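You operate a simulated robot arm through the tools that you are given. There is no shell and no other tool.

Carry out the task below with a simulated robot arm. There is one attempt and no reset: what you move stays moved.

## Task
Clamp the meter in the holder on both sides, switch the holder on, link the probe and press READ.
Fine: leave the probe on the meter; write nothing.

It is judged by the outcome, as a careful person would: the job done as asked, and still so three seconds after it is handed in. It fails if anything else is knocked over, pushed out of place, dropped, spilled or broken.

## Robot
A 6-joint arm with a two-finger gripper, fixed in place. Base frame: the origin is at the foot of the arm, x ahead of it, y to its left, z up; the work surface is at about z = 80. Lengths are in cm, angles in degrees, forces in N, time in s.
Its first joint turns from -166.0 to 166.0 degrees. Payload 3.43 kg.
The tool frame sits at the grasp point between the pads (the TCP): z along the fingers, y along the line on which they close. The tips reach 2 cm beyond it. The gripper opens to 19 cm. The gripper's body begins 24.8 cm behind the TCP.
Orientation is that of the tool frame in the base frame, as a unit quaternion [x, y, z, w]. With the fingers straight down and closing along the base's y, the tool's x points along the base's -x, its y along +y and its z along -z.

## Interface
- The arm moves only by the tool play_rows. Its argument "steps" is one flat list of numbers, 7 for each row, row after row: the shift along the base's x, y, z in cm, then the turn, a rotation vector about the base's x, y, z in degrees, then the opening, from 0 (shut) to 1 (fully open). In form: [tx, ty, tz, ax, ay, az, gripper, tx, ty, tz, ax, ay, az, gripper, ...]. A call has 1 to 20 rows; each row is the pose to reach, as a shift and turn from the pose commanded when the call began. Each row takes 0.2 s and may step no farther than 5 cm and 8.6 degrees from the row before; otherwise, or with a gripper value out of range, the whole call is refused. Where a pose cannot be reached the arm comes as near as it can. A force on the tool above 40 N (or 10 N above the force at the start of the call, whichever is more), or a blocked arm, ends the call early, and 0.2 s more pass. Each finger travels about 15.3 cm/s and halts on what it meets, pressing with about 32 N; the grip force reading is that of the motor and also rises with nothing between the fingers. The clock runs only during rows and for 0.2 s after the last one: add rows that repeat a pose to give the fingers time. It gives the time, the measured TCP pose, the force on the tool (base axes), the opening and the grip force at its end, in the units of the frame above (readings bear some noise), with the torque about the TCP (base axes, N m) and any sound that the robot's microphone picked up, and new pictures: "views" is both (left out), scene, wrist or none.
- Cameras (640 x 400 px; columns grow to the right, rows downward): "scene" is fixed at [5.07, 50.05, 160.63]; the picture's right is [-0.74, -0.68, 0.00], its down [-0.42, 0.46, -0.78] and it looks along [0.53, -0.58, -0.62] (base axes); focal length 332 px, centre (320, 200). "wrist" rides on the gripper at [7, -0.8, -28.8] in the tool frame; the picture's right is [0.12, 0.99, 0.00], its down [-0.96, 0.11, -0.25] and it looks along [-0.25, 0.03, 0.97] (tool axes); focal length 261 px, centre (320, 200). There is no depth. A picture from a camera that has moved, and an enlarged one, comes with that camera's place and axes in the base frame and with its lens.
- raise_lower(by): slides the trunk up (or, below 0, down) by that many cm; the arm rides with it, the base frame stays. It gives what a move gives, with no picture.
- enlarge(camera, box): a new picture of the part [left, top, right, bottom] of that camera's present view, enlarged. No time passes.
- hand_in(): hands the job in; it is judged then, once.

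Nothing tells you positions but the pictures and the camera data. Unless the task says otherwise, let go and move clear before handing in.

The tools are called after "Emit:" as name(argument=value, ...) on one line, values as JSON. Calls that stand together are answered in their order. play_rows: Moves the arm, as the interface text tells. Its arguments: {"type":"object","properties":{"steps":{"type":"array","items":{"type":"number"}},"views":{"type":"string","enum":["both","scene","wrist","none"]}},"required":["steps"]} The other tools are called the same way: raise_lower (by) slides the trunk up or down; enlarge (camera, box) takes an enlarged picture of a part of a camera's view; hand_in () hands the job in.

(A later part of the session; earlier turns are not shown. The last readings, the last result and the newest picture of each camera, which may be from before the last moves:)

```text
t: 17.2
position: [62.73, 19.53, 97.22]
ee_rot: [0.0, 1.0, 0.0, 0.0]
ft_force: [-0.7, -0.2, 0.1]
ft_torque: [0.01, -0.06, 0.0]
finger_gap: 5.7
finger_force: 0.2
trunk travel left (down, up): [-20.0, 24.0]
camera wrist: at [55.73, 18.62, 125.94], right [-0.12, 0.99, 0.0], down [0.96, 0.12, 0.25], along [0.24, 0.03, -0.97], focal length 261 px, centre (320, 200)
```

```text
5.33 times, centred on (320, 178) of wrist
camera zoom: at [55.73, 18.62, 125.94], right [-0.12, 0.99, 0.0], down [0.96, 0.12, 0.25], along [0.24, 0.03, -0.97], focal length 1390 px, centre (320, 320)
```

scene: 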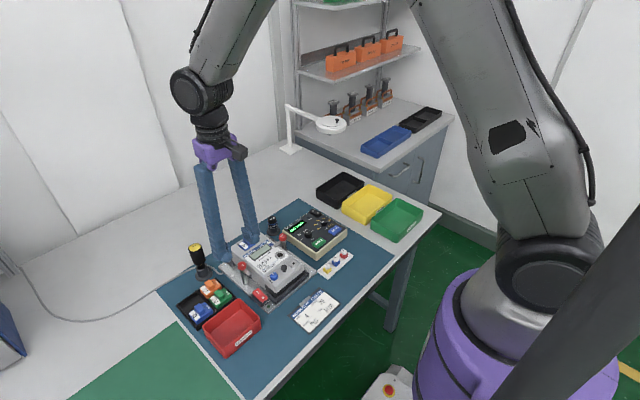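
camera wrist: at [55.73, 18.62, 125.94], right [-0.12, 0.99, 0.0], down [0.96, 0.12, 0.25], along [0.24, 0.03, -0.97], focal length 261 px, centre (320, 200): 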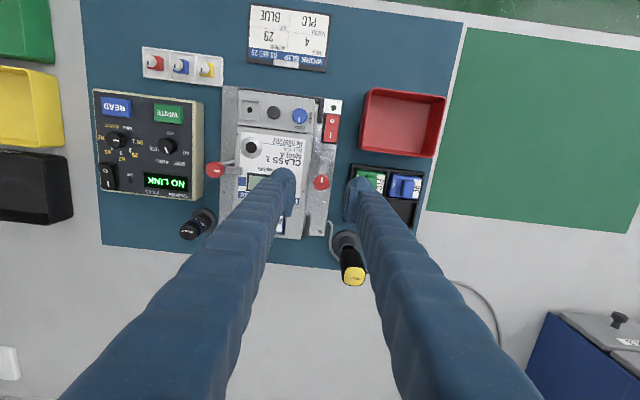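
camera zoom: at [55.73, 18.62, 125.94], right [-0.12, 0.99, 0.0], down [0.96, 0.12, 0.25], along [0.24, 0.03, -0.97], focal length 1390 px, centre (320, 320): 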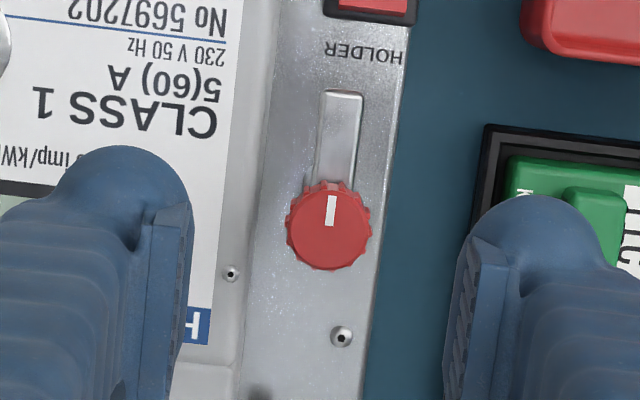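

The right knob is at about [62.5, 19.7]. I'll shift slightly and descend around it.

Emit:
play_rows(steps=[-0.1, 0.1, -2.0, 0, 0, 0, 0.3, -0.1, 0.18, -4.0, 0, 0, 0, 0.3, -0.1, 0.18, -5.5, 0, 0, 0, 0.3, -0.1, 0.18, -6.6, 0, 0, 0, 0.3, -0.1, 0.18, -7.05, 0, 0, 0, 0.3, -0.1, 0.18, -7.05, 0, 0, 0, 0.3], views="wrist")

Emit:
enlarge(camera="wrist", box=[260, 140, 380, 215])

Emit:
enlarge(camera="scene", box=[200, 230, 280, 290])

```text
t: 18.6
position: [62.31, 19.67, 89.97]
ee_rot: [0.0, 1.0, 0.0, -0.001]
ft_force: [-0.8, -0.1, 0.3]
ft_torque: [-0.02, 0.0, 0.04]
finger_gap: 5.7
finger_force: 0.0
trunk travel left (down, up): [-20.0, 24.0]
camera wrist: at [55.33, 18.8, 118.82], right [-0.12, 0.99, 0.0], down [0.96, 0.12, 0.25], along [0.24, 0.03, -0.97], focal length 261 px, centre (320, 200)
```

wrist: 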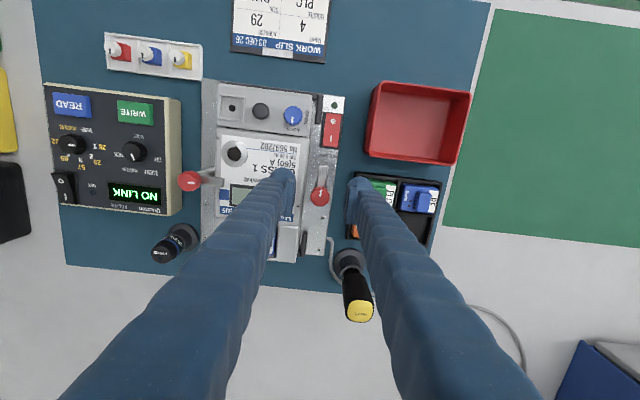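

```text
5.33 times, centred on (320, 178) of wrist
camera zoom: at [55.33, 18.8, 118.82], right [-0.12, 0.99, 0.0], down [0.96, 0.12, 0.25], along [0.24, 0.03, -0.97], focal length 1390 px, centre (320, 320)
```

zoom: 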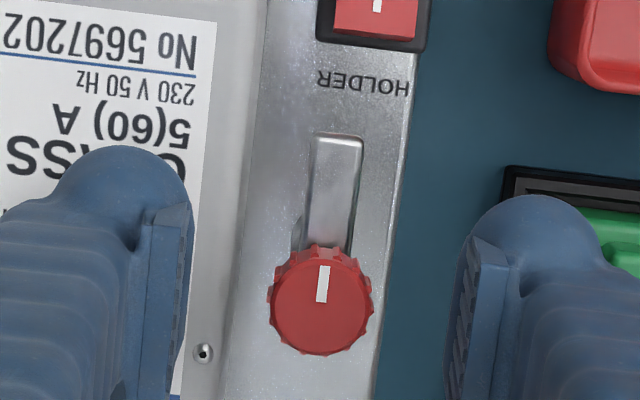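

```text
6.67 times, centred on (240, 260) of scene
camera zoom: at [5.07, 50.05, 160.63], right [-0.74, -0.68, 0.0], down [-0.42, 0.46, -0.78], along [0.53, -0.58, -0.62], focal length 2216 px, centre (853, -200)
```

zoom: 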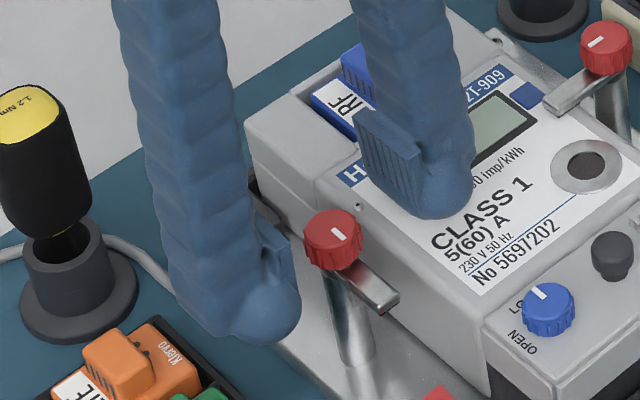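

The knob is centred between the pads. I'll close on it and check the side load.

Emit:
play_rows(steps=[0.1, 0.0, 0.1, 0, 0, 0, 0.2, 0.1, 0.0, 0.1, 0, 0, 0, 0.1, 0.1, 0.0, 0.1, 0, 0, 0, 0.05, 0.1, 0.0, 0.1, 0, 0, 0, 0.05], views="none")

```text
t: 19.6
position: [62.48, 19.79, 90.2]
ee_rot: [-0.001, 1.0, 0.0, 0.0]
ft_force: [-0.8, 3.9, -2.0]
ft_torque: [0.04, 0.03, 0.02]
finger_gap: 2.07
finger_force: 45.6
trunk travel left (down, up): [-20.0, 24.0]
```

The grip is balanced, with only about 4 N to the side. I'll turn it counter-clockwise (bar from -x toward -y) in stages.

Emit:
play_rows(steps=[0, 0.02, 0, 0, 0, 6, 0.05, 0, 0.02, 0, 0, 0, 12, 0.05, 0, 0.02, 0, 0, 0, 18, 0.05, 0, 0.02, 0, 0, 0, 24, 0.05, 0, 0.02, 0, 0, 0, 24, 0.05], views="none")

```text
t: 20.8
position: [62.49, 19.72, 90.09]
ee_rot: [-0.208, 0.978, 0.0, -0.001]
ft_force: [-6.2, 5.9, 3.7]
ft_torque: [-0.08, 0.28, 0.0]
finger_gap: 2.07
finger_force: 44.7
trunk travel left (down, up): [-20.0, 24.0]
```

Emit:
play_rows(steps=[-0.04, 0.03, 0, 0, 0, 7, 0.05, -0.04, 0.03, 0, 0, 0, 14, 0.05, -0.04, 0.03, 0, 0, 0, 21, 0.05, -0.04, 0.03, 0, 0, 0, 28, 0.05, -0.04, 0.03, 0, 0, 0, 28, 0.05], views="none")

```text
t: 22.0
position: [62.47, 19.65, 90.21]
ee_rot: [-0.439, 0.898, 0.0, -0.001]
ft_force: [-7.5, 3.7, 2.3]
ft_torque: [0.12, 0.02, 0.03]
finger_gap: 2.09
finger_force: 44.7
trunk travel left (down, up): [-20.0, 24.0]
```

Emit:
play_rows(steps=[-0.04, 0.02, 0, 0, 0, 7, 0.05, -0.04, 0.02, 0, 0, 0, 14, 0.05, -0.04, 0.02, 0, 0, 0, 21, 0.05, -0.04, 0.02, 0, 0, 0, 28, 0.05, -0.04, 0.02, 0, 0, 0, 28, 0.05], views="wrist")

Emit:
enlarge(camera="wrist", box=[260, 140, 380, 215])

```text
t: 23.2
position: [62.48, 19.69, 90.14]
ee_rot: [-0.643, 0.766, 0.0, 0.0]
ft_force: [-3.7, -4.2, 0.2]
ft_torque: [-0.05, 0.02, 0.03]
finger_gap: 2.09
finger_force: 44.5
trunk travel left (down, up): [-20.0, 24.0]
camera wrist: at [62.16, 12.54, 118.91], right [-1.0, 0.05, 0.0], down [0.05, 0.97, 0.25], along [0.01, 0.25, -0.97], focal length 261 px, centre (320, 200)
```

wrist: 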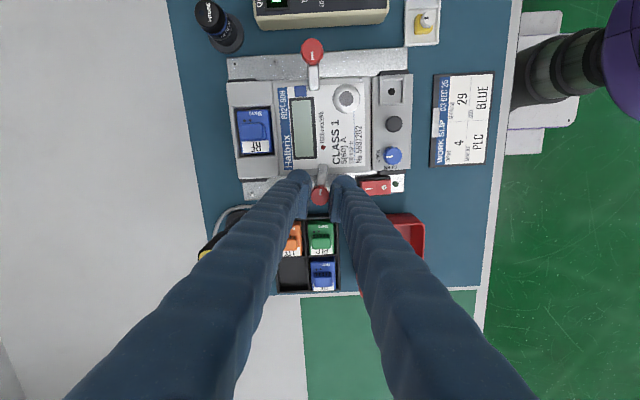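

```text
5.33 times, centred on (320, 178) of wrist
camera zoom: at [62.16, 12.54, 118.91], right [-1.0, 0.05, 0.0], down [0.05, 0.97, 0.25], along [0.01, 0.25, -0.97], focal length 1390 px, centre (320, 320)
```

zoom: 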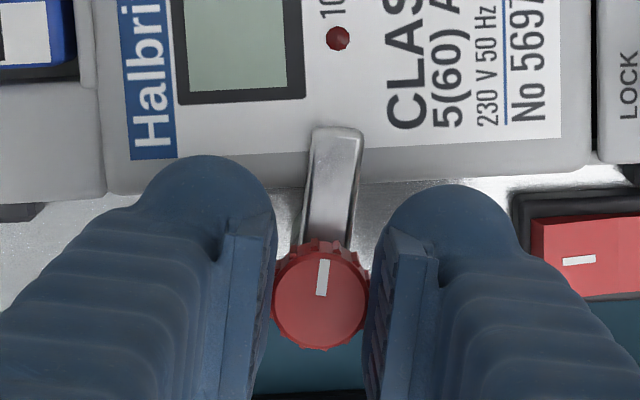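

The bar is at about 80° over the meter. I'll finish the turn with a little extra to seat it against the stop.

Emit:
play_rows(steps=[-0.02, 0.0, 0, 0, 0, 5, 0.05, -0.02, 0.0, 0, 0, 0, 10, 0.05, -0.02, 0.0, 0, 0, 0, 14, 0.05, -0.02, 0.0, 0, 0, 0, 14, 0.05], views="wrist")

Emit:
enlarge(camera="wrist", box=[260, 140, 380, 215])

```text
t: 24.2
position: [62.58, 19.64, 90.03]
ee_rot: [0.732, -0.682, -0.002, 0.0]
ft_force: [-4.5, -4.9, -11.7]
ft_torque: [0.12, 0.01, -0.02]
finger_gap: 2.08
finger_force: 44.8
trunk travel left (down, up): [-20.0, 24.0]
camera wrist: at [63.93, 12.74, 118.91], right [-0.98, -0.19, 0.0], down [-0.18, 0.95, 0.25], along [-0.05, 0.24, -0.97], focal length 261 px, centre (320, 200)
```

wrist: 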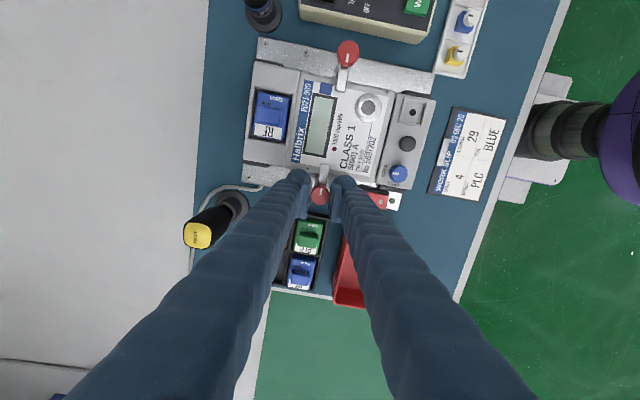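

```text
5.33 times, centred on (320, 178) of wrist
camera zoom: at [63.93, 12.74, 118.91], right [-0.98, -0.19, 0.0], down [-0.18, 0.95, 0.25], along [-0.05, 0.24, -0.97], focal length 1390 px, centre (320, 320)
```

zoom: 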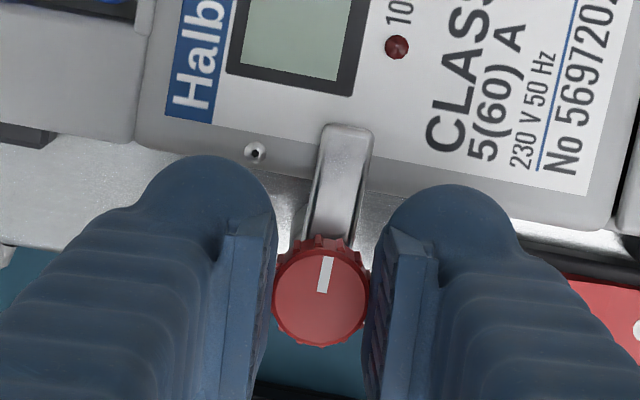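

The bar has slipped relative to the pads, so this knob is also at its stop. I'll release, lift and check both clamps.

Emit:
play_rows(steps=[0, 0, 0, 0, 0, 0, 0.2, 0, 0, 0, 0, 0, 0, 0.3, 0, 0, 0, 0, 0, 0, 0.3, 0, 0, 2, 0, 0, 0, 0.3, 0, 0, 5, 0, 0, 0, 0.3, 0, 0, 9, 0, 0, 0, 0.3, 0, 0, 9, 0, 0, 0, 0.3])

Emit:
enlarge(camera="scene", box=[220, 225, 320, 310])

Emit:
enlarge(camera="wrist", box=[230, 20, 450, 215])

```text
t: 25.8
position: [62.55, 19.8, 99.2]
ee_rot: [0.732, -0.681, -0.001, 0.0]
ft_force: [-0.4, 0.4, -0.2]
ft_torque: [0.01, 0.03, 0.0]
finger_gap: 5.69
finger_force: 0.1
trunk travel left (down, up): [-20.0, 24.0]
camera wrist: at [63.98, 12.7, 127.94], right [-0.98, -0.19, 0.0], down [-0.18, 0.95, 0.25], along [-0.05, 0.24, -0.97], focal length 261 px, centre (320, 200)
```

scene: 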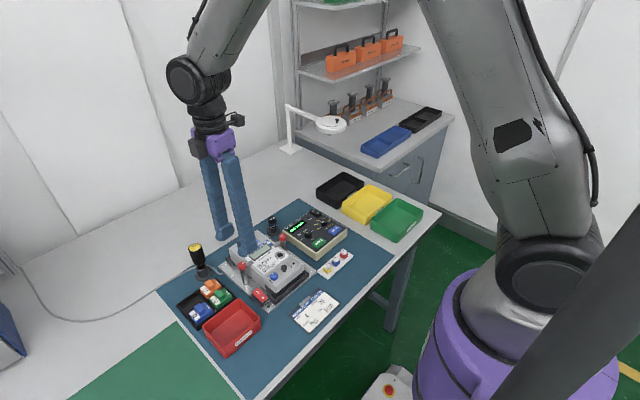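
wrist: 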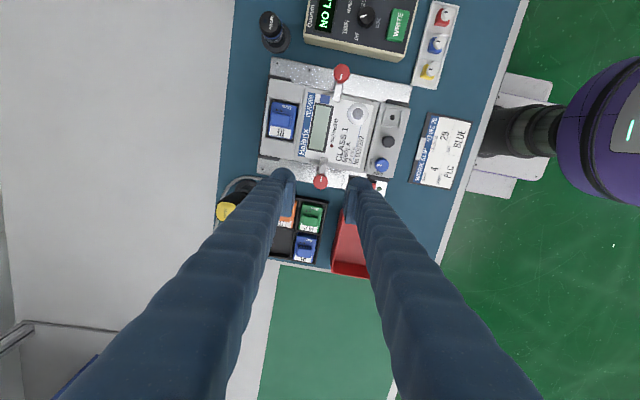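

```text
4.71 times, centred on (270, 268) of scene
camera zoom: at [5.07, 50.05, 160.63], right [-0.74, -0.68, 0.0], down [-0.42, 0.46, -0.78], along [0.53, -0.58, -0.62], focal length 1564 px, centre (555, -118)
```

zoom: 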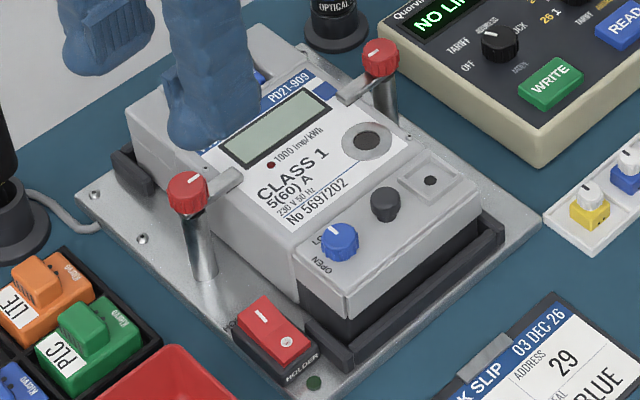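

```text
2.05 times, centred on (340, 118) of wrist
camera zoom: at [63.98, 12.7, 127.94], right [-0.98, -0.19, 0.0], down [-0.18, 0.95, 0.25], along [-0.05, 0.24, -0.97], focal length 535 px, centre (279, 369)
```

zoom: 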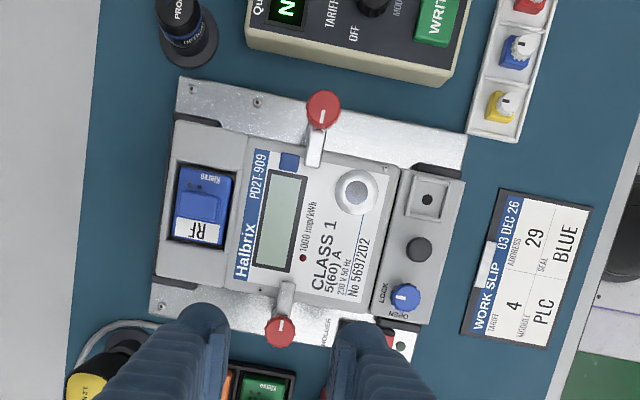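

Both bars are now across the meter and the knobs are free. The rocker's raised I end is at about [56.5, 20.3, 83.9], so I'll rotate back, close the gripper and move above it.

Emit:
play_rows(steps=[-0.5, 0.0, 0, 0, 0, -8, 0.2, -1.0, 0.1, 0, 0, 0, -16, 0.1, -1.5, 0.1, 0, 0, 0, -24, 0.0, -2.0, 0.2, 0, 0, 0, -32, 0.0, -2.5, 0.2, 0, 0, 0, -40, 0.0, -3.0, 0.3, 0, 0, 0, -48, 0.0, -3.5, 0.3, 0, 0, 0, -56, 0, -4.0, 0.4, 0, 0, 0, -64, 0, -4.5, 0.4, 0, 0, 0, -72, 0, -5.0, 0.5, -1, 0, 0, -80, 0, -5.5, 0.5, -2, 0, 0, -88, 0, -6.0, 0.5, -3, 0, 0, -94, 0, -6.0, 0.5, -5, 0, 0, -94, 0, -6.0, 0.5, -7, 0, 0, -94, 0, -6.0, 0.5, -7, 0, 0, -94, 0])

Emit:
enlarge(camera="wrist", box=[260, 130, 380, 215])

Emit:
enlarge(camera="scene", box=[225, 245, 305, 310])

```text
t: 29.0
position: [56.53, 20.09, 92.21]
ee_rot: [0.0, 1.0, 0.0, 0.0]
ft_force: [0.1, 0.1, 0.9]
ft_torque: [0.0, 0.02, -0.01]
finger_gap: 0.0
finger_force: 32.0
trunk travel left (down, up): [-20.0, 24.0]
camera wrist: at [49.5, 19.17, 120.96], right [-0.12, 0.99, 0.0], down [0.96, 0.12, 0.25], along [0.25, 0.03, -0.97], focal length 261 px, centre (320, 200)
```

scene: 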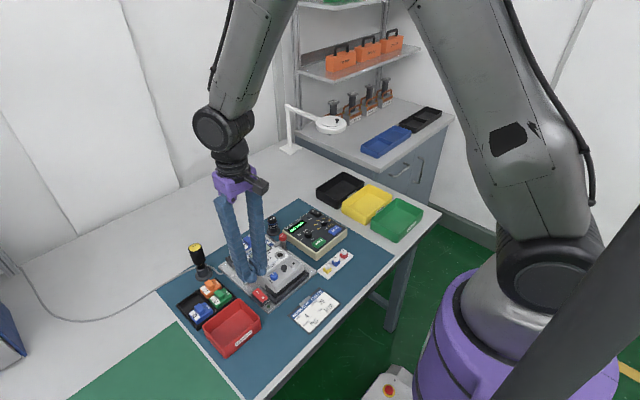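
wrist: 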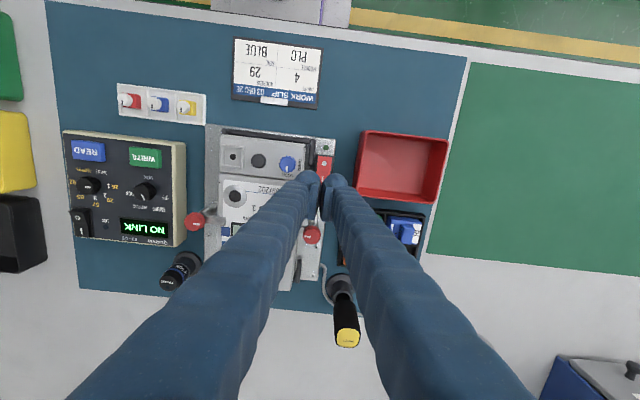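

```text
4.71 times, centred on (320, 172) of wrist
camera zoom: at [49.5, 19.17, 120.96], right [-0.12, 0.99, 0.0], down [0.96, 0.12, 0.25], along [0.25, 0.03, -0.97], focal length 1227 px, centre (320, 329)
```

zoom: 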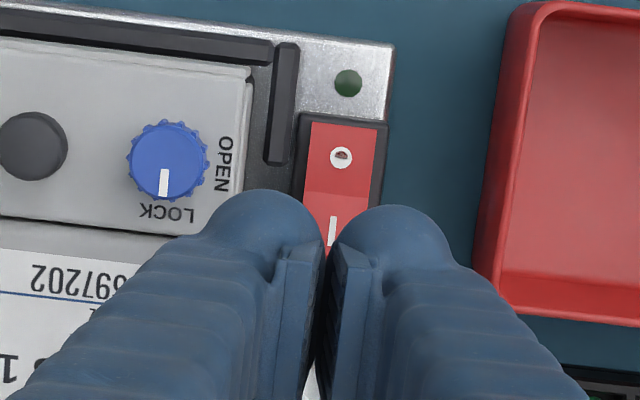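

```text
6.15 times, centred on (265, 278) of scene
camera zoom: at [5.07, 50.05, 160.63], right [-0.74, -0.68, 0.0], down [-0.42, 0.46, -0.78], along [0.53, -0.58, -0.62], focal length 2045 px, centre (658, -277)
```

zoom: 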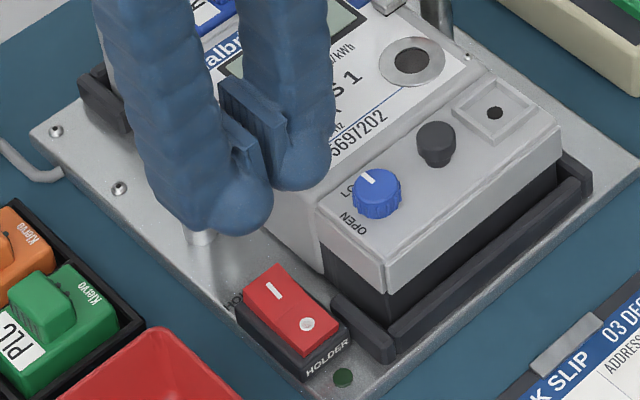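

With the gripper closed, both fingers would reach close to the meter's side and the red bin. Instead I'll press with only the -y finger and the gripper fully open, so the other finger is clear past the red bin over the green mat.

Emit:
play_rows(steps=[0, 0, 3, 0, 0, 0, 0, 0.1, 3, 4, 0, 0, 0, 0, 0.2, 6, 4, 0, 0, 0, 0.2, 0.3, 9, 4, 0, 0, 0, 0.5, 0.4, 11.3, 4, 0, 0, 0, 0.8, 0.4, 11.3, 4, 0, 0, 0, 1, 0.4, 11.3, 4, 0, 0, 0, 1, 0.4, 11.3, 4, 0, 0, 0, 1, 0.4, 11.3, 4, 0, 0, 0, 1])

Emit:
enlarge(camera="wrist", box=[150, 110, 270, 215])

Emit:
enlarge(camera="scene", box=[185, 225, 305, 310])

```text
t: 31.0
position: [57.03, 31.66, 96.22]
ee_rot: [-0.001, 1.0, 0.0, 0.001]
ft_force: [0.0, 0.2, -0.5]
ft_torque: [-0.03, -0.01, -0.02]
finger_gap: 18.96
finger_force: 0.1
trunk travel left (down, up): [-20.0, 24.0]
camera wrist: at [49.97, 30.73, 125.04], right [-0.12, 0.99, 0.0], down [0.96, 0.12, 0.25], along [0.24, 0.03, -0.97], focal length 261 px, centre (320, 200)
```

scene: 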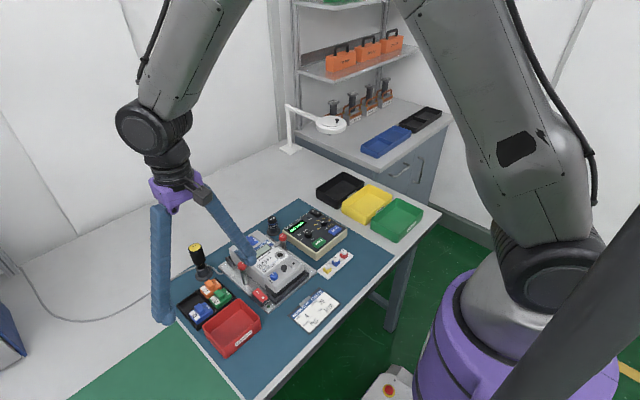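
wrist: 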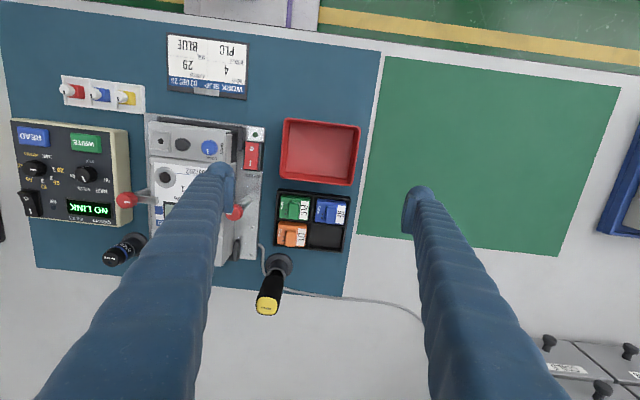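

```text
3.81 times, centred on (210, 162) of wrist
camera zoom: at [49.97, 30.73, 125.04], right [-0.12, 0.99, 0.0], down [0.96, 0.12, 0.25], along [0.24, 0.03, -0.97], focal length 993 px, centre (739, 343)
```

zoom: 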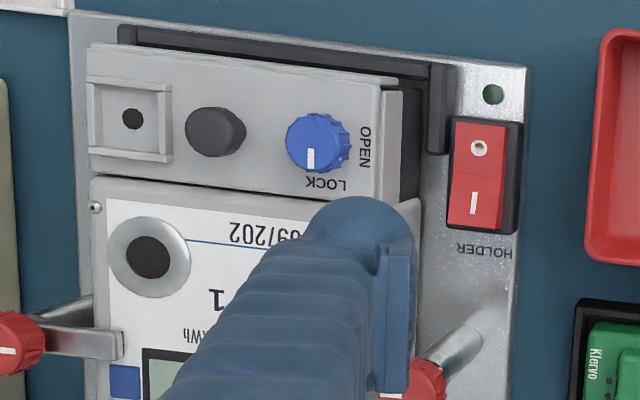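

```text
4.71 times, centred on (245, 268) of scene
camera zoom: at [5.07, 50.05, 160.63], right [-0.74, -0.68, 0.0], down [-0.42, 0.46, -0.78], along [0.53, -0.58, -0.62], focal length 1564 px, centre (673, -118)
```

zoom: 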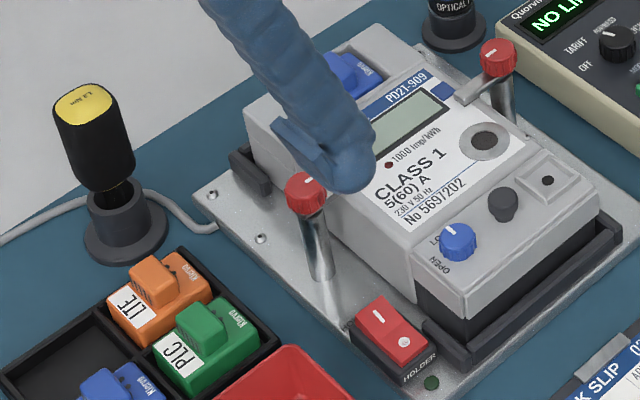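

The -y fingertip's centre is at about y=20.5, and the other finger hangs over the empty green mat. I'll lower to just above the rocker and look again.

Emit:
play_rows(steps=[0, 0, -3, 0, 0, 0, 1, -0.1, -0.1, -6, 0, 0, 0, 1, -0.1, -0.2, -8, 0, 0, 0, 1, -0.1, -0.2, -9, 0, 0, 0, 1, -0.1, -0.2, -9, 0, 0, 0, 1])

Emit:
enlarge(camera="wrist", box=[150, 110, 270, 215])

Emit:
enlarge(camera="scene", box=[225, 245, 305, 310])

```text
t: 32.2
position: [56.81, 31.48, 87.15]
ee_rot: [-0.001, 1.0, 0.0, -0.001]
ft_force: [0.6, -0.1, -0.4]
ft_torque: [-0.01, -0.05, -0.01]
finger_gap: 18.98
finger_force: 0.0
trunk travel left (down, up): [-20.0, 24.0]
camera wrist: at [49.75, 30.51, 115.95], right [-0.12, 0.99, 0.0], down [0.96, 0.12, 0.25], along [0.24, 0.03, -0.97], focal length 261 px, centre (320, 200)
```

scene: 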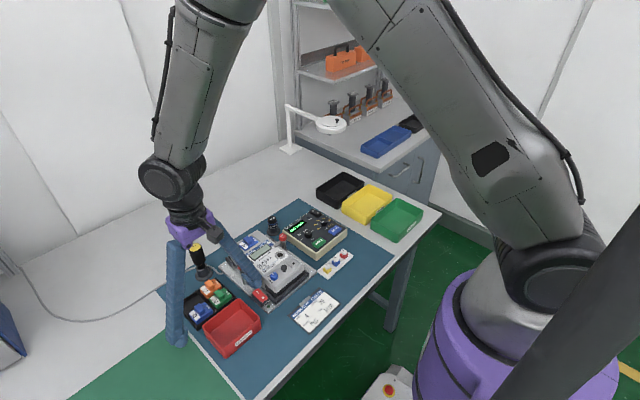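
wrist: 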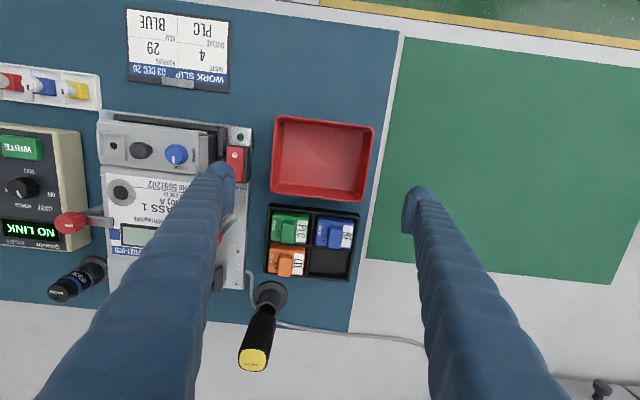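

```text
3.81 times, centred on (210, 162) of wrist
camera zoom: at [49.75, 30.51, 115.95], right [-0.12, 0.99, 0.0], down [0.96, 0.12, 0.25], along [0.24, 0.03, -0.97], focal length 993 px, centre (739, 343)
```

zoom: 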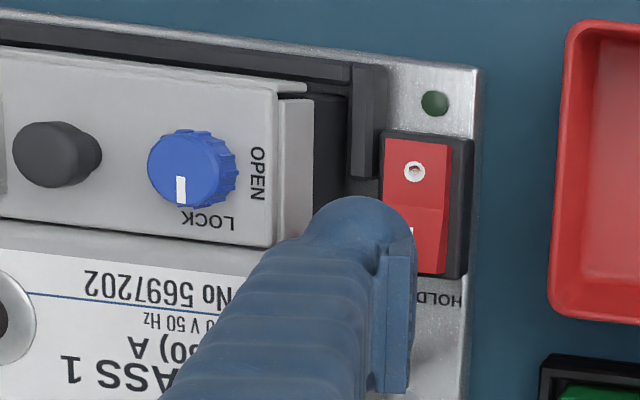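

```text
6.15 times, centred on (265, 278) of scene
camera zoom: at [5.07, 50.05, 160.63], right [-0.74, -0.68, 0.0], down [-0.42, 0.46, -0.78], along [0.53, -0.58, -0.62], focal length 2045 px, centre (658, -277)
```

zoom: 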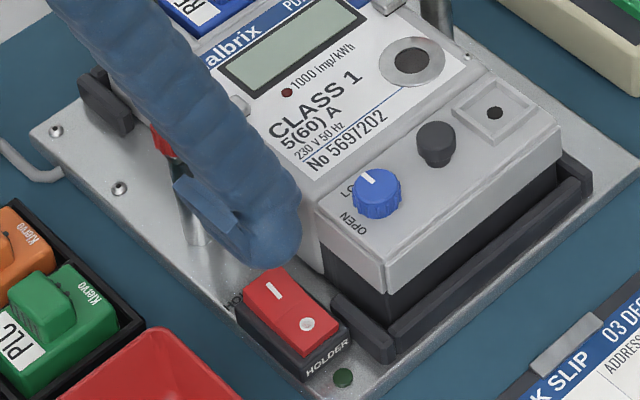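

The fingertip spans roughly y 18.2–22.0, and the rocker is at y 19.4–21.5. I'll shift +0.3 in y and press down slowly on the I end, watching the force.

Emit:
play_rows(steps=[0, 0.3, 0, 0, 0, 0, 1, 0, 0.3, -0.4, 0, 0, 0, 1, 0, 0.3, -0.8, 0, 0, 0, 1, 0, 0.3, -1.1, 0, 0, 0, 1, 0, 0.3, -1.4, 0, 0, 0, 1, 0, 0.3, -1.7, 0, 0, 0, 1, 0, 0.3, -1.9, 0, 0, 0, 1])

Emit:
enlarge(camera="scene", box=[240, 265, 295, 310])

Emit:
enlarge(camera="wrist", box=[150, 110, 270, 215])

```text
t: 33.8
position: [56.85, 31.77, 85.33]
ee_rot: [-0.001, 1.0, 0.001, -0.001]
ft_force: [-0.5, 0.7, -0.3]
ft_torque: [-0.02, 0.01, 0.0]
finger_gap: 19.01
finger_force: 0.1
trunk travel left (down, up): [-20.0, 24.0]
camera wrist: at [49.83, 30.79, 114.06], right [-0.12, 0.99, 0.0], down [0.96, 0.12, 0.25], along [0.24, 0.03, -0.97], focal length 261 px, centre (320, 200)
```

scene: 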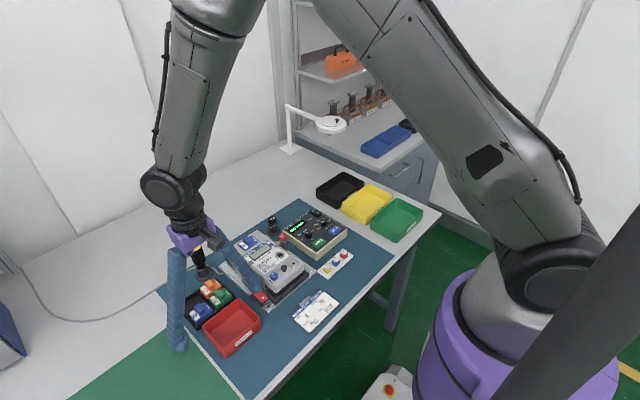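
wrist: 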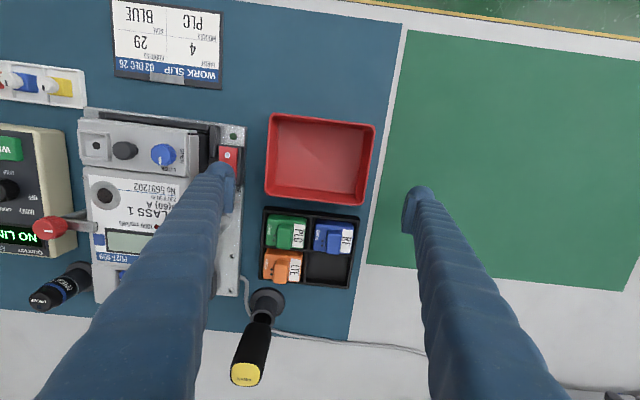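

```text
8.89 times, centred on (268, 288) of scene
camera zoom: at [5.07, 50.05, 160.63], right [-0.74, -0.68, 0.0], down [-0.42, 0.46, -0.78], along [0.53, -0.58, -0.62], focal length 2954 px, centre (787, -578)
```

zoom: 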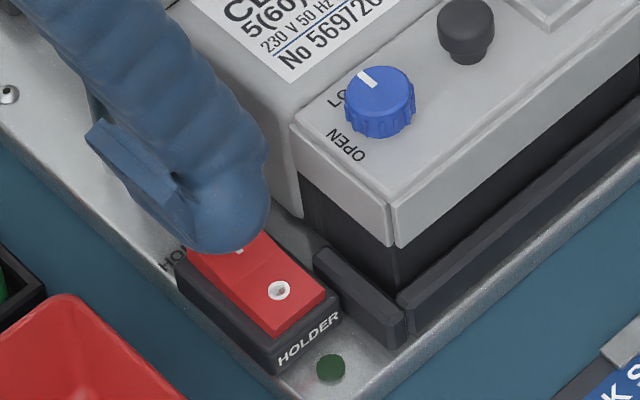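

```text
3.81 times, centred on (210, 162) of wrist
camera zoom: at [49.83, 30.79, 114.06], right [-0.12, 0.99, 0.0], down [0.96, 0.12, 0.25], along [0.24, 0.03, -0.97], focal length 993 px, centre (739, 343)
```

zoom: 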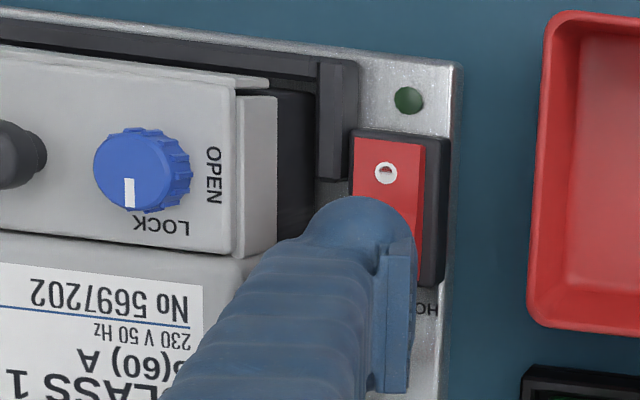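

There is no contact force yet with the tip at about z=83.3. I'll continue down in small steps.

Emit:
play_rows(steps=[0, 0, -0.15, 0, 0, 0, 1, 0, 0, -0.3, 0, 0, 0, 1, 0, 0, -0.45, 0, 0, 0, 1, 0, 0, -0.6, 0, 0, 0, 1, 0, 0, -0.6, 0, 0, 0, 1], views="none")

Emit:
enlarge(camera="scene", box=[240, 265, 295, 310])

```text
t: 35.0
position: [56.98, 31.66, 84.58]
ee_rot: [-0.001, 1.0, 0.0, -0.001]
ft_force: [-0.4, 1.5, 0.6]
ft_torque: [-0.01, -0.02, -0.01]
finger_gap: 18.98
finger_force: 0.0
trunk travel left (down, up): [-20.0, 24.0]
```

```text
8.89 times, centred on (268, 288) of scene
camera zoom: at [5.07, 50.05, 160.63], right [-0.74, -0.68, 0.0], down [-0.42, 0.46, -0.78], along [0.53, -0.58, -0.62], focal length 2954 px, centre (787, -578)
```

zoom: 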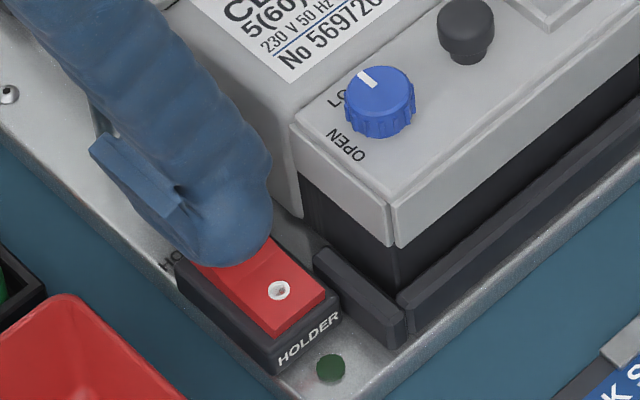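

Emit:
enlarge(camera="scene", box=[250, 275, 280, 300])

Emit:
enlarge(camera="wrist", box=[195, 135, 255, 195])

```text
16.00 times, centred on (265, 288) of scene
camera zoom: at [5.07, 50.05, 160.63], right [-0.74, -0.68, 0.0], down [-0.42, 0.46, -0.78], along [0.53, -0.58, -0.62], focal length 5318 px, centre (1200, -1200)
```

zoom: 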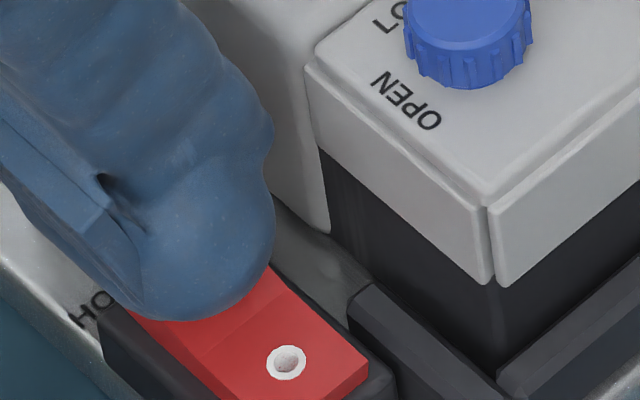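

```text
6.67 times, centred on (225, 165) of wrist
camera zoom: at [49.84, 30.76, 113.37], right [-0.12, 0.99, 0.0], down [0.96, 0.12, 0.25], along [0.24, 0.03, -0.97], focal length 1738 px, centre (953, 433)
```

zoom: 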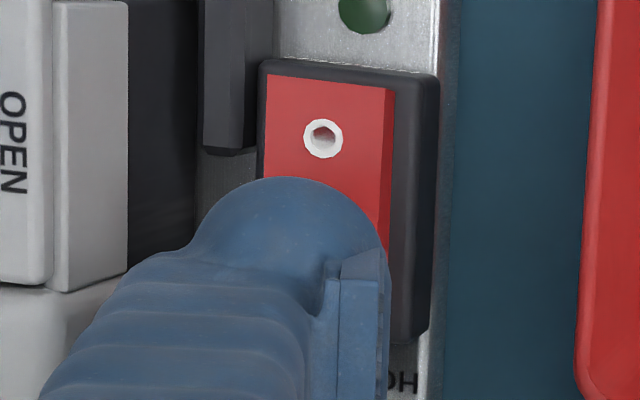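

Emit:
play_rows(steps=[0, 0, -0.15, 0, 0, 0, 1, 0, 0, -0.3, 0, 0, 0, 1, 0, 0, -0.45, 0, 0, 0, 1, 0, 0, -0.6, 0, 0, 0, 1, 0, 0, -0.6, 0, 0, 0, 1], views="none")

Emit:
enlarge(camera="scene", box=[250, 275, 280, 300])

Emit:
enlarge(camera="wrist", box=[195, 135, 255, 195])

```text
t: 36.2
position: [56.89, 31.67, 84.1]
ee_rot: [-0.001, 1.0, 0.0, 0.0]
ft_force: [0.4, 0.4, 0.5]
ft_torque: [0.03, -0.02, 0.03]
finger_gap: 19.0
finger_force: 0.0
trunk travel left (down, up): [-20.0, 24.0]
heard: click
```

```text
16.00 times, centred on (265, 288) of scene
camera zoom: at [5.07, 50.05, 160.63], right [-0.74, -0.68, 0.0], down [-0.42, 0.46, -0.78], along [0.53, -0.58, -0.62], focal length 5318 px, centre (1200, -1200)
```

zoom: 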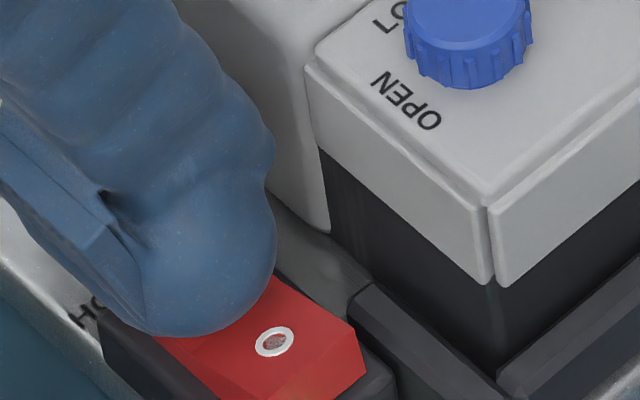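

```text
6.67 times, centred on (225, 165) of wrist
camera zoom: at [49.89, 30.76, 112.87], right [-0.12, 0.99, 0.0], down [0.96, 0.12, 0.25], along [0.24, 0.03, -0.97], focal length 1738 px, centre (953, 433)
```

zoom: 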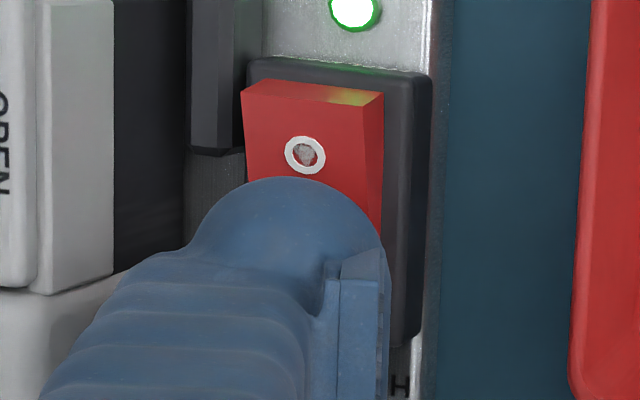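

I heard a click, the rocker flipped and the green LED is lit, so the holder is on. I'll lift clear and move above the probe near [73.4, -0.8], partly closing the fingers on the way.

Emit:
play_rows(steps=[0, 0, 3, 0, 0, 0, 1, 0, 0, 7, 0, 0, 0, 1, 0, 0, 11, 0, 0, 0, 1, 0, 0, 14, 0, 0, 0, 1, 1.65, -3.25, 14, 0, 0, 0, 1, 3.3, -6.5, 14, 0, 0, 0, 0.8, 4.95, -9.75, 14, 0, 0, 0, 0.6, 6.6, -13, 14, 0, 0, 0, 0.5, 8.25, -16.25, 14, 0, 0, 0, 0.4, 9.9, -19.5, 14, 0, 0, 0, 0.35, 11.55, -22.75, 14, 0, 0, 0, 0.35, 13.2, -26, 14, 0, 0, 0, 0.35, 14.85, -29.25, 14, 0, 0, 0, 0.35, 16.5, -32.5, 14, 0, 0, 0, 0.35, 16.5, -32.5, 14, 0, 0, 0, 0.35, 16.5, -32.5, 14, 0, 0, 0, 0.35])

Emit:
enlarge(camera="wrist", box=[260, 140, 380, 215])

Emit:
enlarge(camera="scene", box=[220, 200, 340, 310])

```text
t: 39.6
position: [73.21, -0.84, 97.82]
ee_rot: [-0.001, 1.0, 0.0, 0.0]
ft_force: [0.1, 0.3, 0.2]
ft_torque: [-0.08, 0.02, 0.0]
finger_gap: 6.66
finger_force: 0.0
trunk travel left (down, up): [-20.0, 24.0]
camera wrist: at [66.19, -1.71, 126.54], right [-0.12, 0.99, 0.0], down [0.96, 0.12, 0.25], along [0.24, 0.03, -0.97], focal length 261 px, centre (320, 200)
```

scene: 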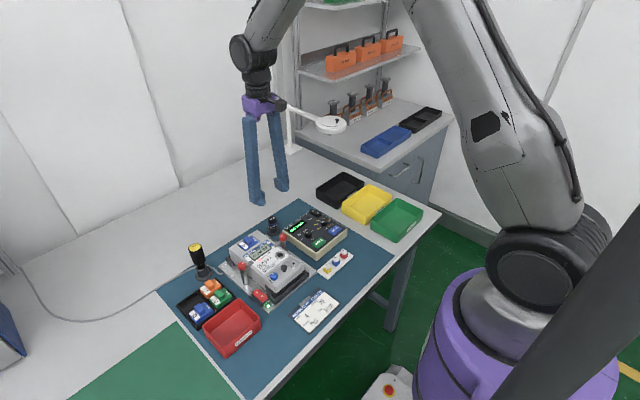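
wrist: 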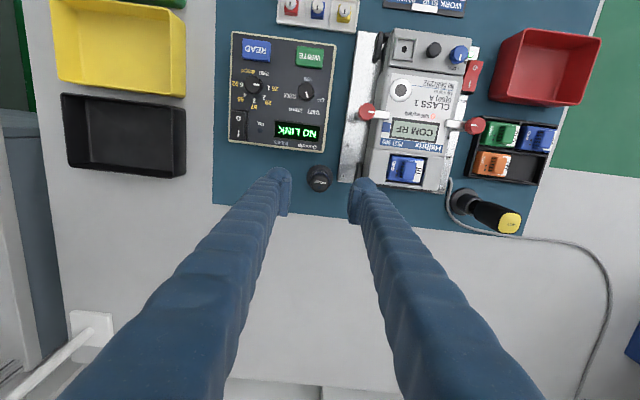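

```text
5.33 times, centred on (320, 178) of wrist
camera zoom: at [66.19, -1.71, 126.54], right [-0.12, 0.99, 0.0], down [0.96, 0.12, 0.25], along [0.24, 0.03, -0.97], focal length 1390 px, centre (320, 320)
```

zoom: 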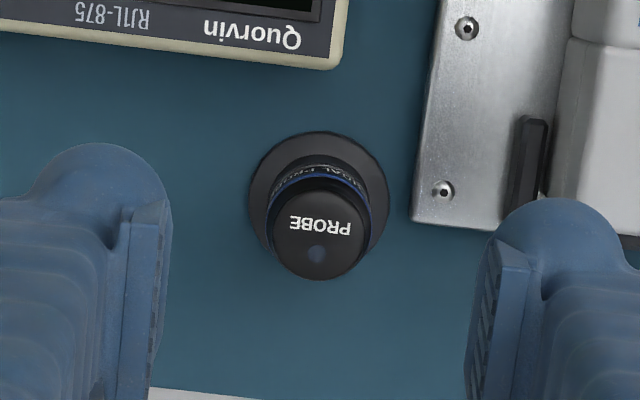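

```text
3.64 times, centred on (280, 255) of scene
camera zoom: at [5.07, 50.05, 160.63], right [-0.74, -0.68, 0.0], down [-0.42, 0.46, -0.78], along [0.53, -0.58, -0.62], focal length 1208 px, centre (466, 0)
```

zoom: 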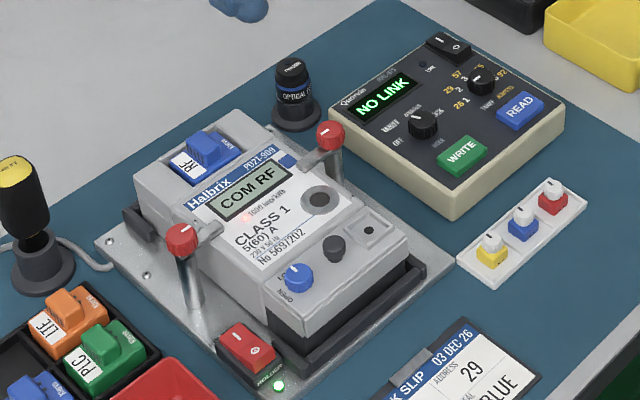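

The meter now shows "COM RF", and the probe cap is at about [73.8, -0.8, 86.8]. Near the port the left clamp knob is close, so I'll yaw the gripper -30° for both picking and placing, which keeps the probe's own orientation and clears the knob.

Emit:
play_rows(steps=[0.2, 0.0, -0.5, 0, 0, -7.5, 0.35, 0.4, 0.0, -1.5, 0, 0, -15, 0.35, 0.55, 0.05, -2.5, 0, 0, -22.5, 0.35, 0.55, 0.05, -3.5, 0, 0, -30, 0.35, 0.55, 0.05, -3.5, 0, 0, -30, 0.35, 0.55, 0.05, -3.5, 0, 0, -30, 0.35], views="wrist")

Emit:
enlarge(camera="wrist", box=[260, 140, 380, 215])

Emit:
enlarge(camera="scene", box=[240, 190, 310, 245])

```text
t: 41.0
position: [73.81, -0.73, 94.56]
ee_rot: [0.258, 0.966, 0.0, 0.0]
ft_force: [0.1, -0.1, 0.2]
ft_torque: [0.0, -0.04, -0.01]
finger_gap: 6.66
finger_force: 0.1
trunk travel left (down, up): [-20.0, 24.0]
camera wrist: at [67.34, 2.01, 123.37], right [0.39, 0.92, 0.0], down [0.89, -0.38, 0.25], along [0.23, -0.1, -0.97], focal length 261 px, centre (320, 200)
```

wrist: 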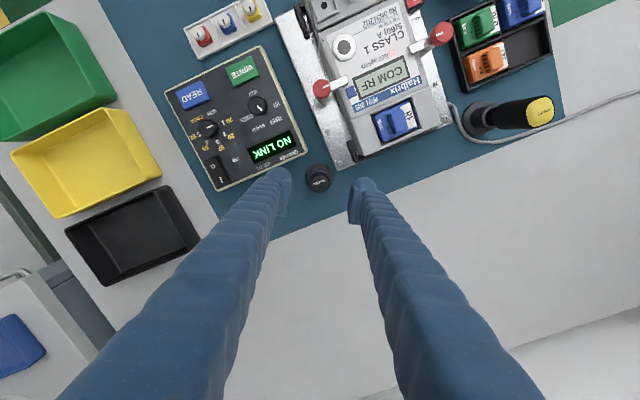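

```text
5.33 times, centred on (320, 178) of wrist
camera zoom: at [67.34, 2.01, 123.37], right [0.39, 0.92, 0.0], down [0.89, -0.38, 0.25], along [0.23, -0.1, -0.97], focal length 1390 px, centre (320, 320)
```

zoom: 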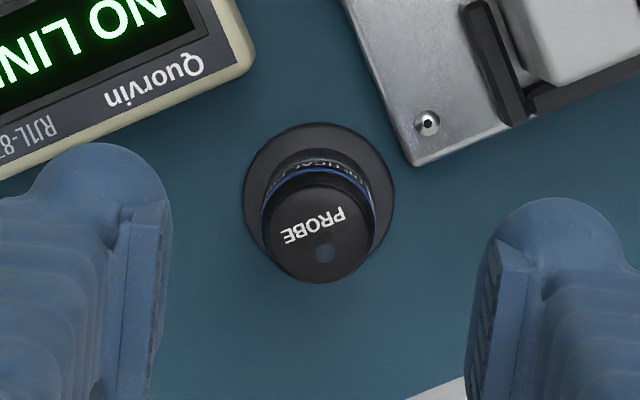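

```text
7.27 times, centred on (275, 218) of scene
camera zoom: at [5.07, 50.05, 160.63], right [-0.74, -0.68, 0.0], down [-0.42, 0.46, -0.78], along [0.53, -0.58, -0.62], focal length 2417 px, centre (647, 73)
```

zoom: 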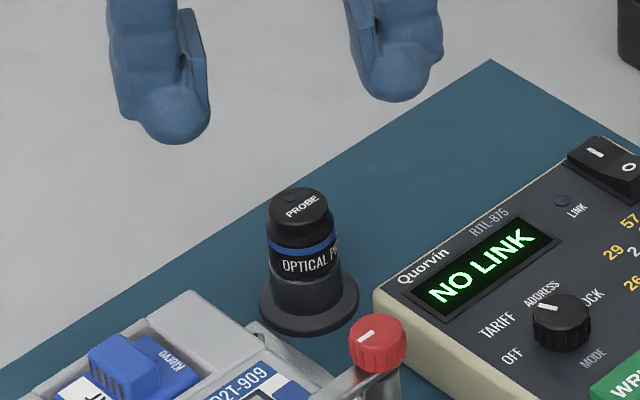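

The probe is centred between the pads. I'll descend so the tips reach about 1.8 cm below the cap's top.

Emit:
play_rows(steps=[0, -0.05, -2, 0, 0, 0, 0.35, 0, -0.05, -4, 0, 0, 0, 0.35, 0, -0.05, -6, 0, 0, 0, 0.35, 0, -0.05, -7.2, 0, 0, 0, 0.35, 0, -0.05, -7.7, 0, 0, 0, 0.35, 0, -0.05, -7.7, 0, 0, 0, 0.35], views="wrist")

Emit:
enlarge(camera="wrist", box=[260, 140, 380, 215])

Emit:
enlarge(camera="scene", box=[240, 190, 310, 245])

```text
t: 42.4
position: [73.78, -0.93, 86.83]
ee_rot: [0.258, 0.966, 0.0, -0.001]
ft_force: [0.5, -0.6, -0.3]
ft_torque: [0.03, 0.01, -0.02]
finger_gap: 6.64
finger_force: 0.0
trunk travel left (down, up): [-20.0, 24.0]
camera wrist: at [67.36, 1.82, 115.55], right [0.39, 0.92, 0.0], down [0.89, -0.38, 0.25], along [0.23, -0.1, -0.97], focal length 261 px, centre (320, 200)
```

wrist: 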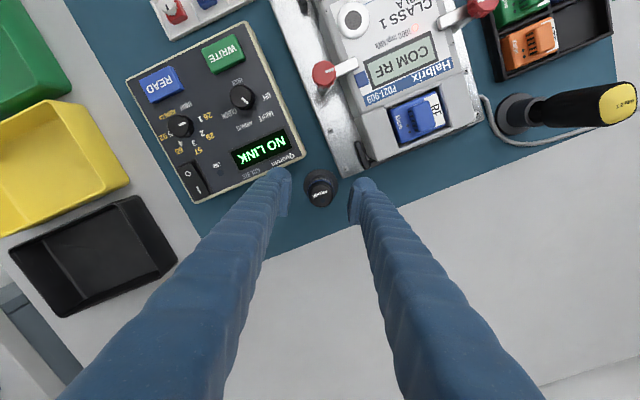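

```text
5.33 times, centred on (320, 178) of wrist
camera zoom: at [67.36, 1.82, 115.55], right [0.39, 0.92, 0.0], down [0.89, -0.38, 0.25], along [0.23, -0.1, -0.97], focal length 1390 px, centre (320, 320)
```

zoom: 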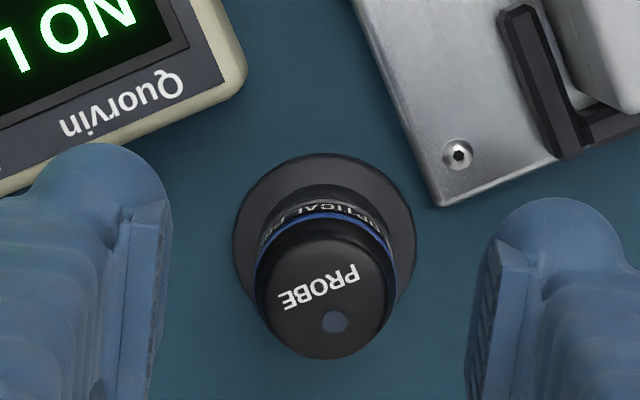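

```text
7.27 times, centred on (275, 218) of scene
camera zoom: at [5.07, 50.05, 160.63], right [-0.74, -0.68, 0.0], down [-0.42, 0.46, -0.78], along [0.53, -0.58, -0.62], focal length 2417 px, centre (647, 73)
```

zoom: 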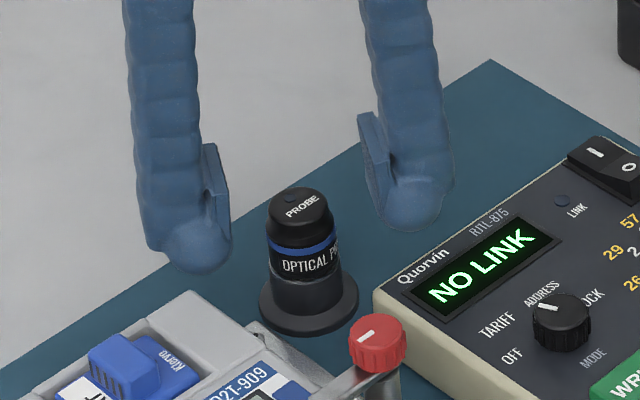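

Emit:
play_rows(steps=[0, 0.12, 0, 0, 0, 0, 0.35, 0, 0.12, 0, 0, 0, 0, 0.25, 0, 0.12, 0, 0, 0, 0, 0.15, 0, 0.12, 0, 0, 0, 0, 0.1, 0, 0.12, 0, 0, 0, 0, 0.1], views="wrist")

Emit:
enlarge(camera="wrist", box=[260, 140, 380, 215])

Emit:
enlarge(camera="scene", box=[240, 190, 310, 245])

```text
t: 43.6
position: [73.96, -0.82, 86.78]
ee_rot: [0.258, 0.966, 0.0, 0.0]
ft_force: [-0.3, 1.1, 3.2]
ft_torque: [0.1, -0.04, 0.02]
finger_gap: 2.69
finger_force: 22.0
trunk travel left (down, up): [-20.0, 24.0]
camera wrist: at [67.39, 1.94, 115.55], right [0.39, 0.92, 0.0], down [0.89, -0.38, 0.25], along [0.23, -0.1, -0.97], focal length 261 px, centre (320, 200)
```

wrist: 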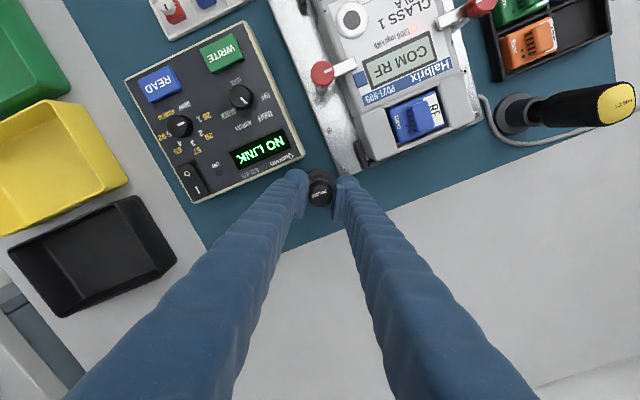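

```text
5.33 times, centred on (320, 178) of wrist
camera zoom: at [67.39, 1.94, 115.55], right [0.39, 0.92, 0.0], down [0.89, -0.38, 0.25], along [0.23, -0.1, -0.97], focal length 1390 px, centre (320, 320)
```

zoom: 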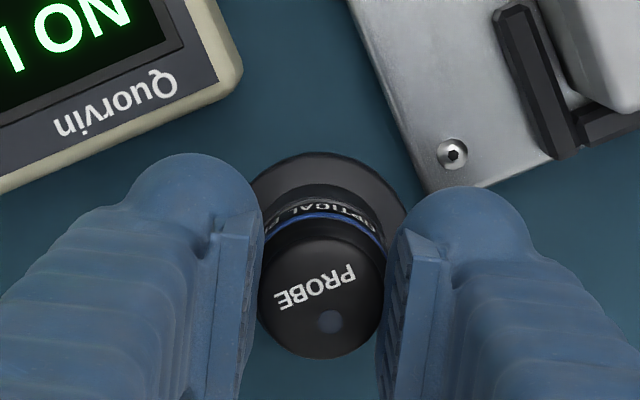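

```text
7.27 times, centred on (275, 218) of scene
camera zoom: at [5.07, 50.05, 160.63], right [-0.74, -0.68, 0.0], down [-0.42, 0.46, -0.78], along [0.53, -0.58, -0.62], focal length 2417 px, centre (647, 73)
```

zoom: 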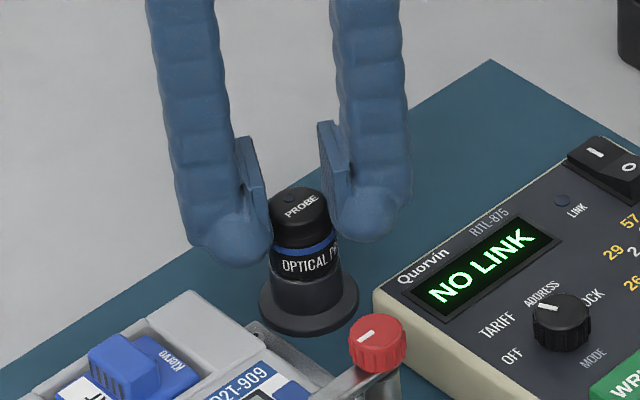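

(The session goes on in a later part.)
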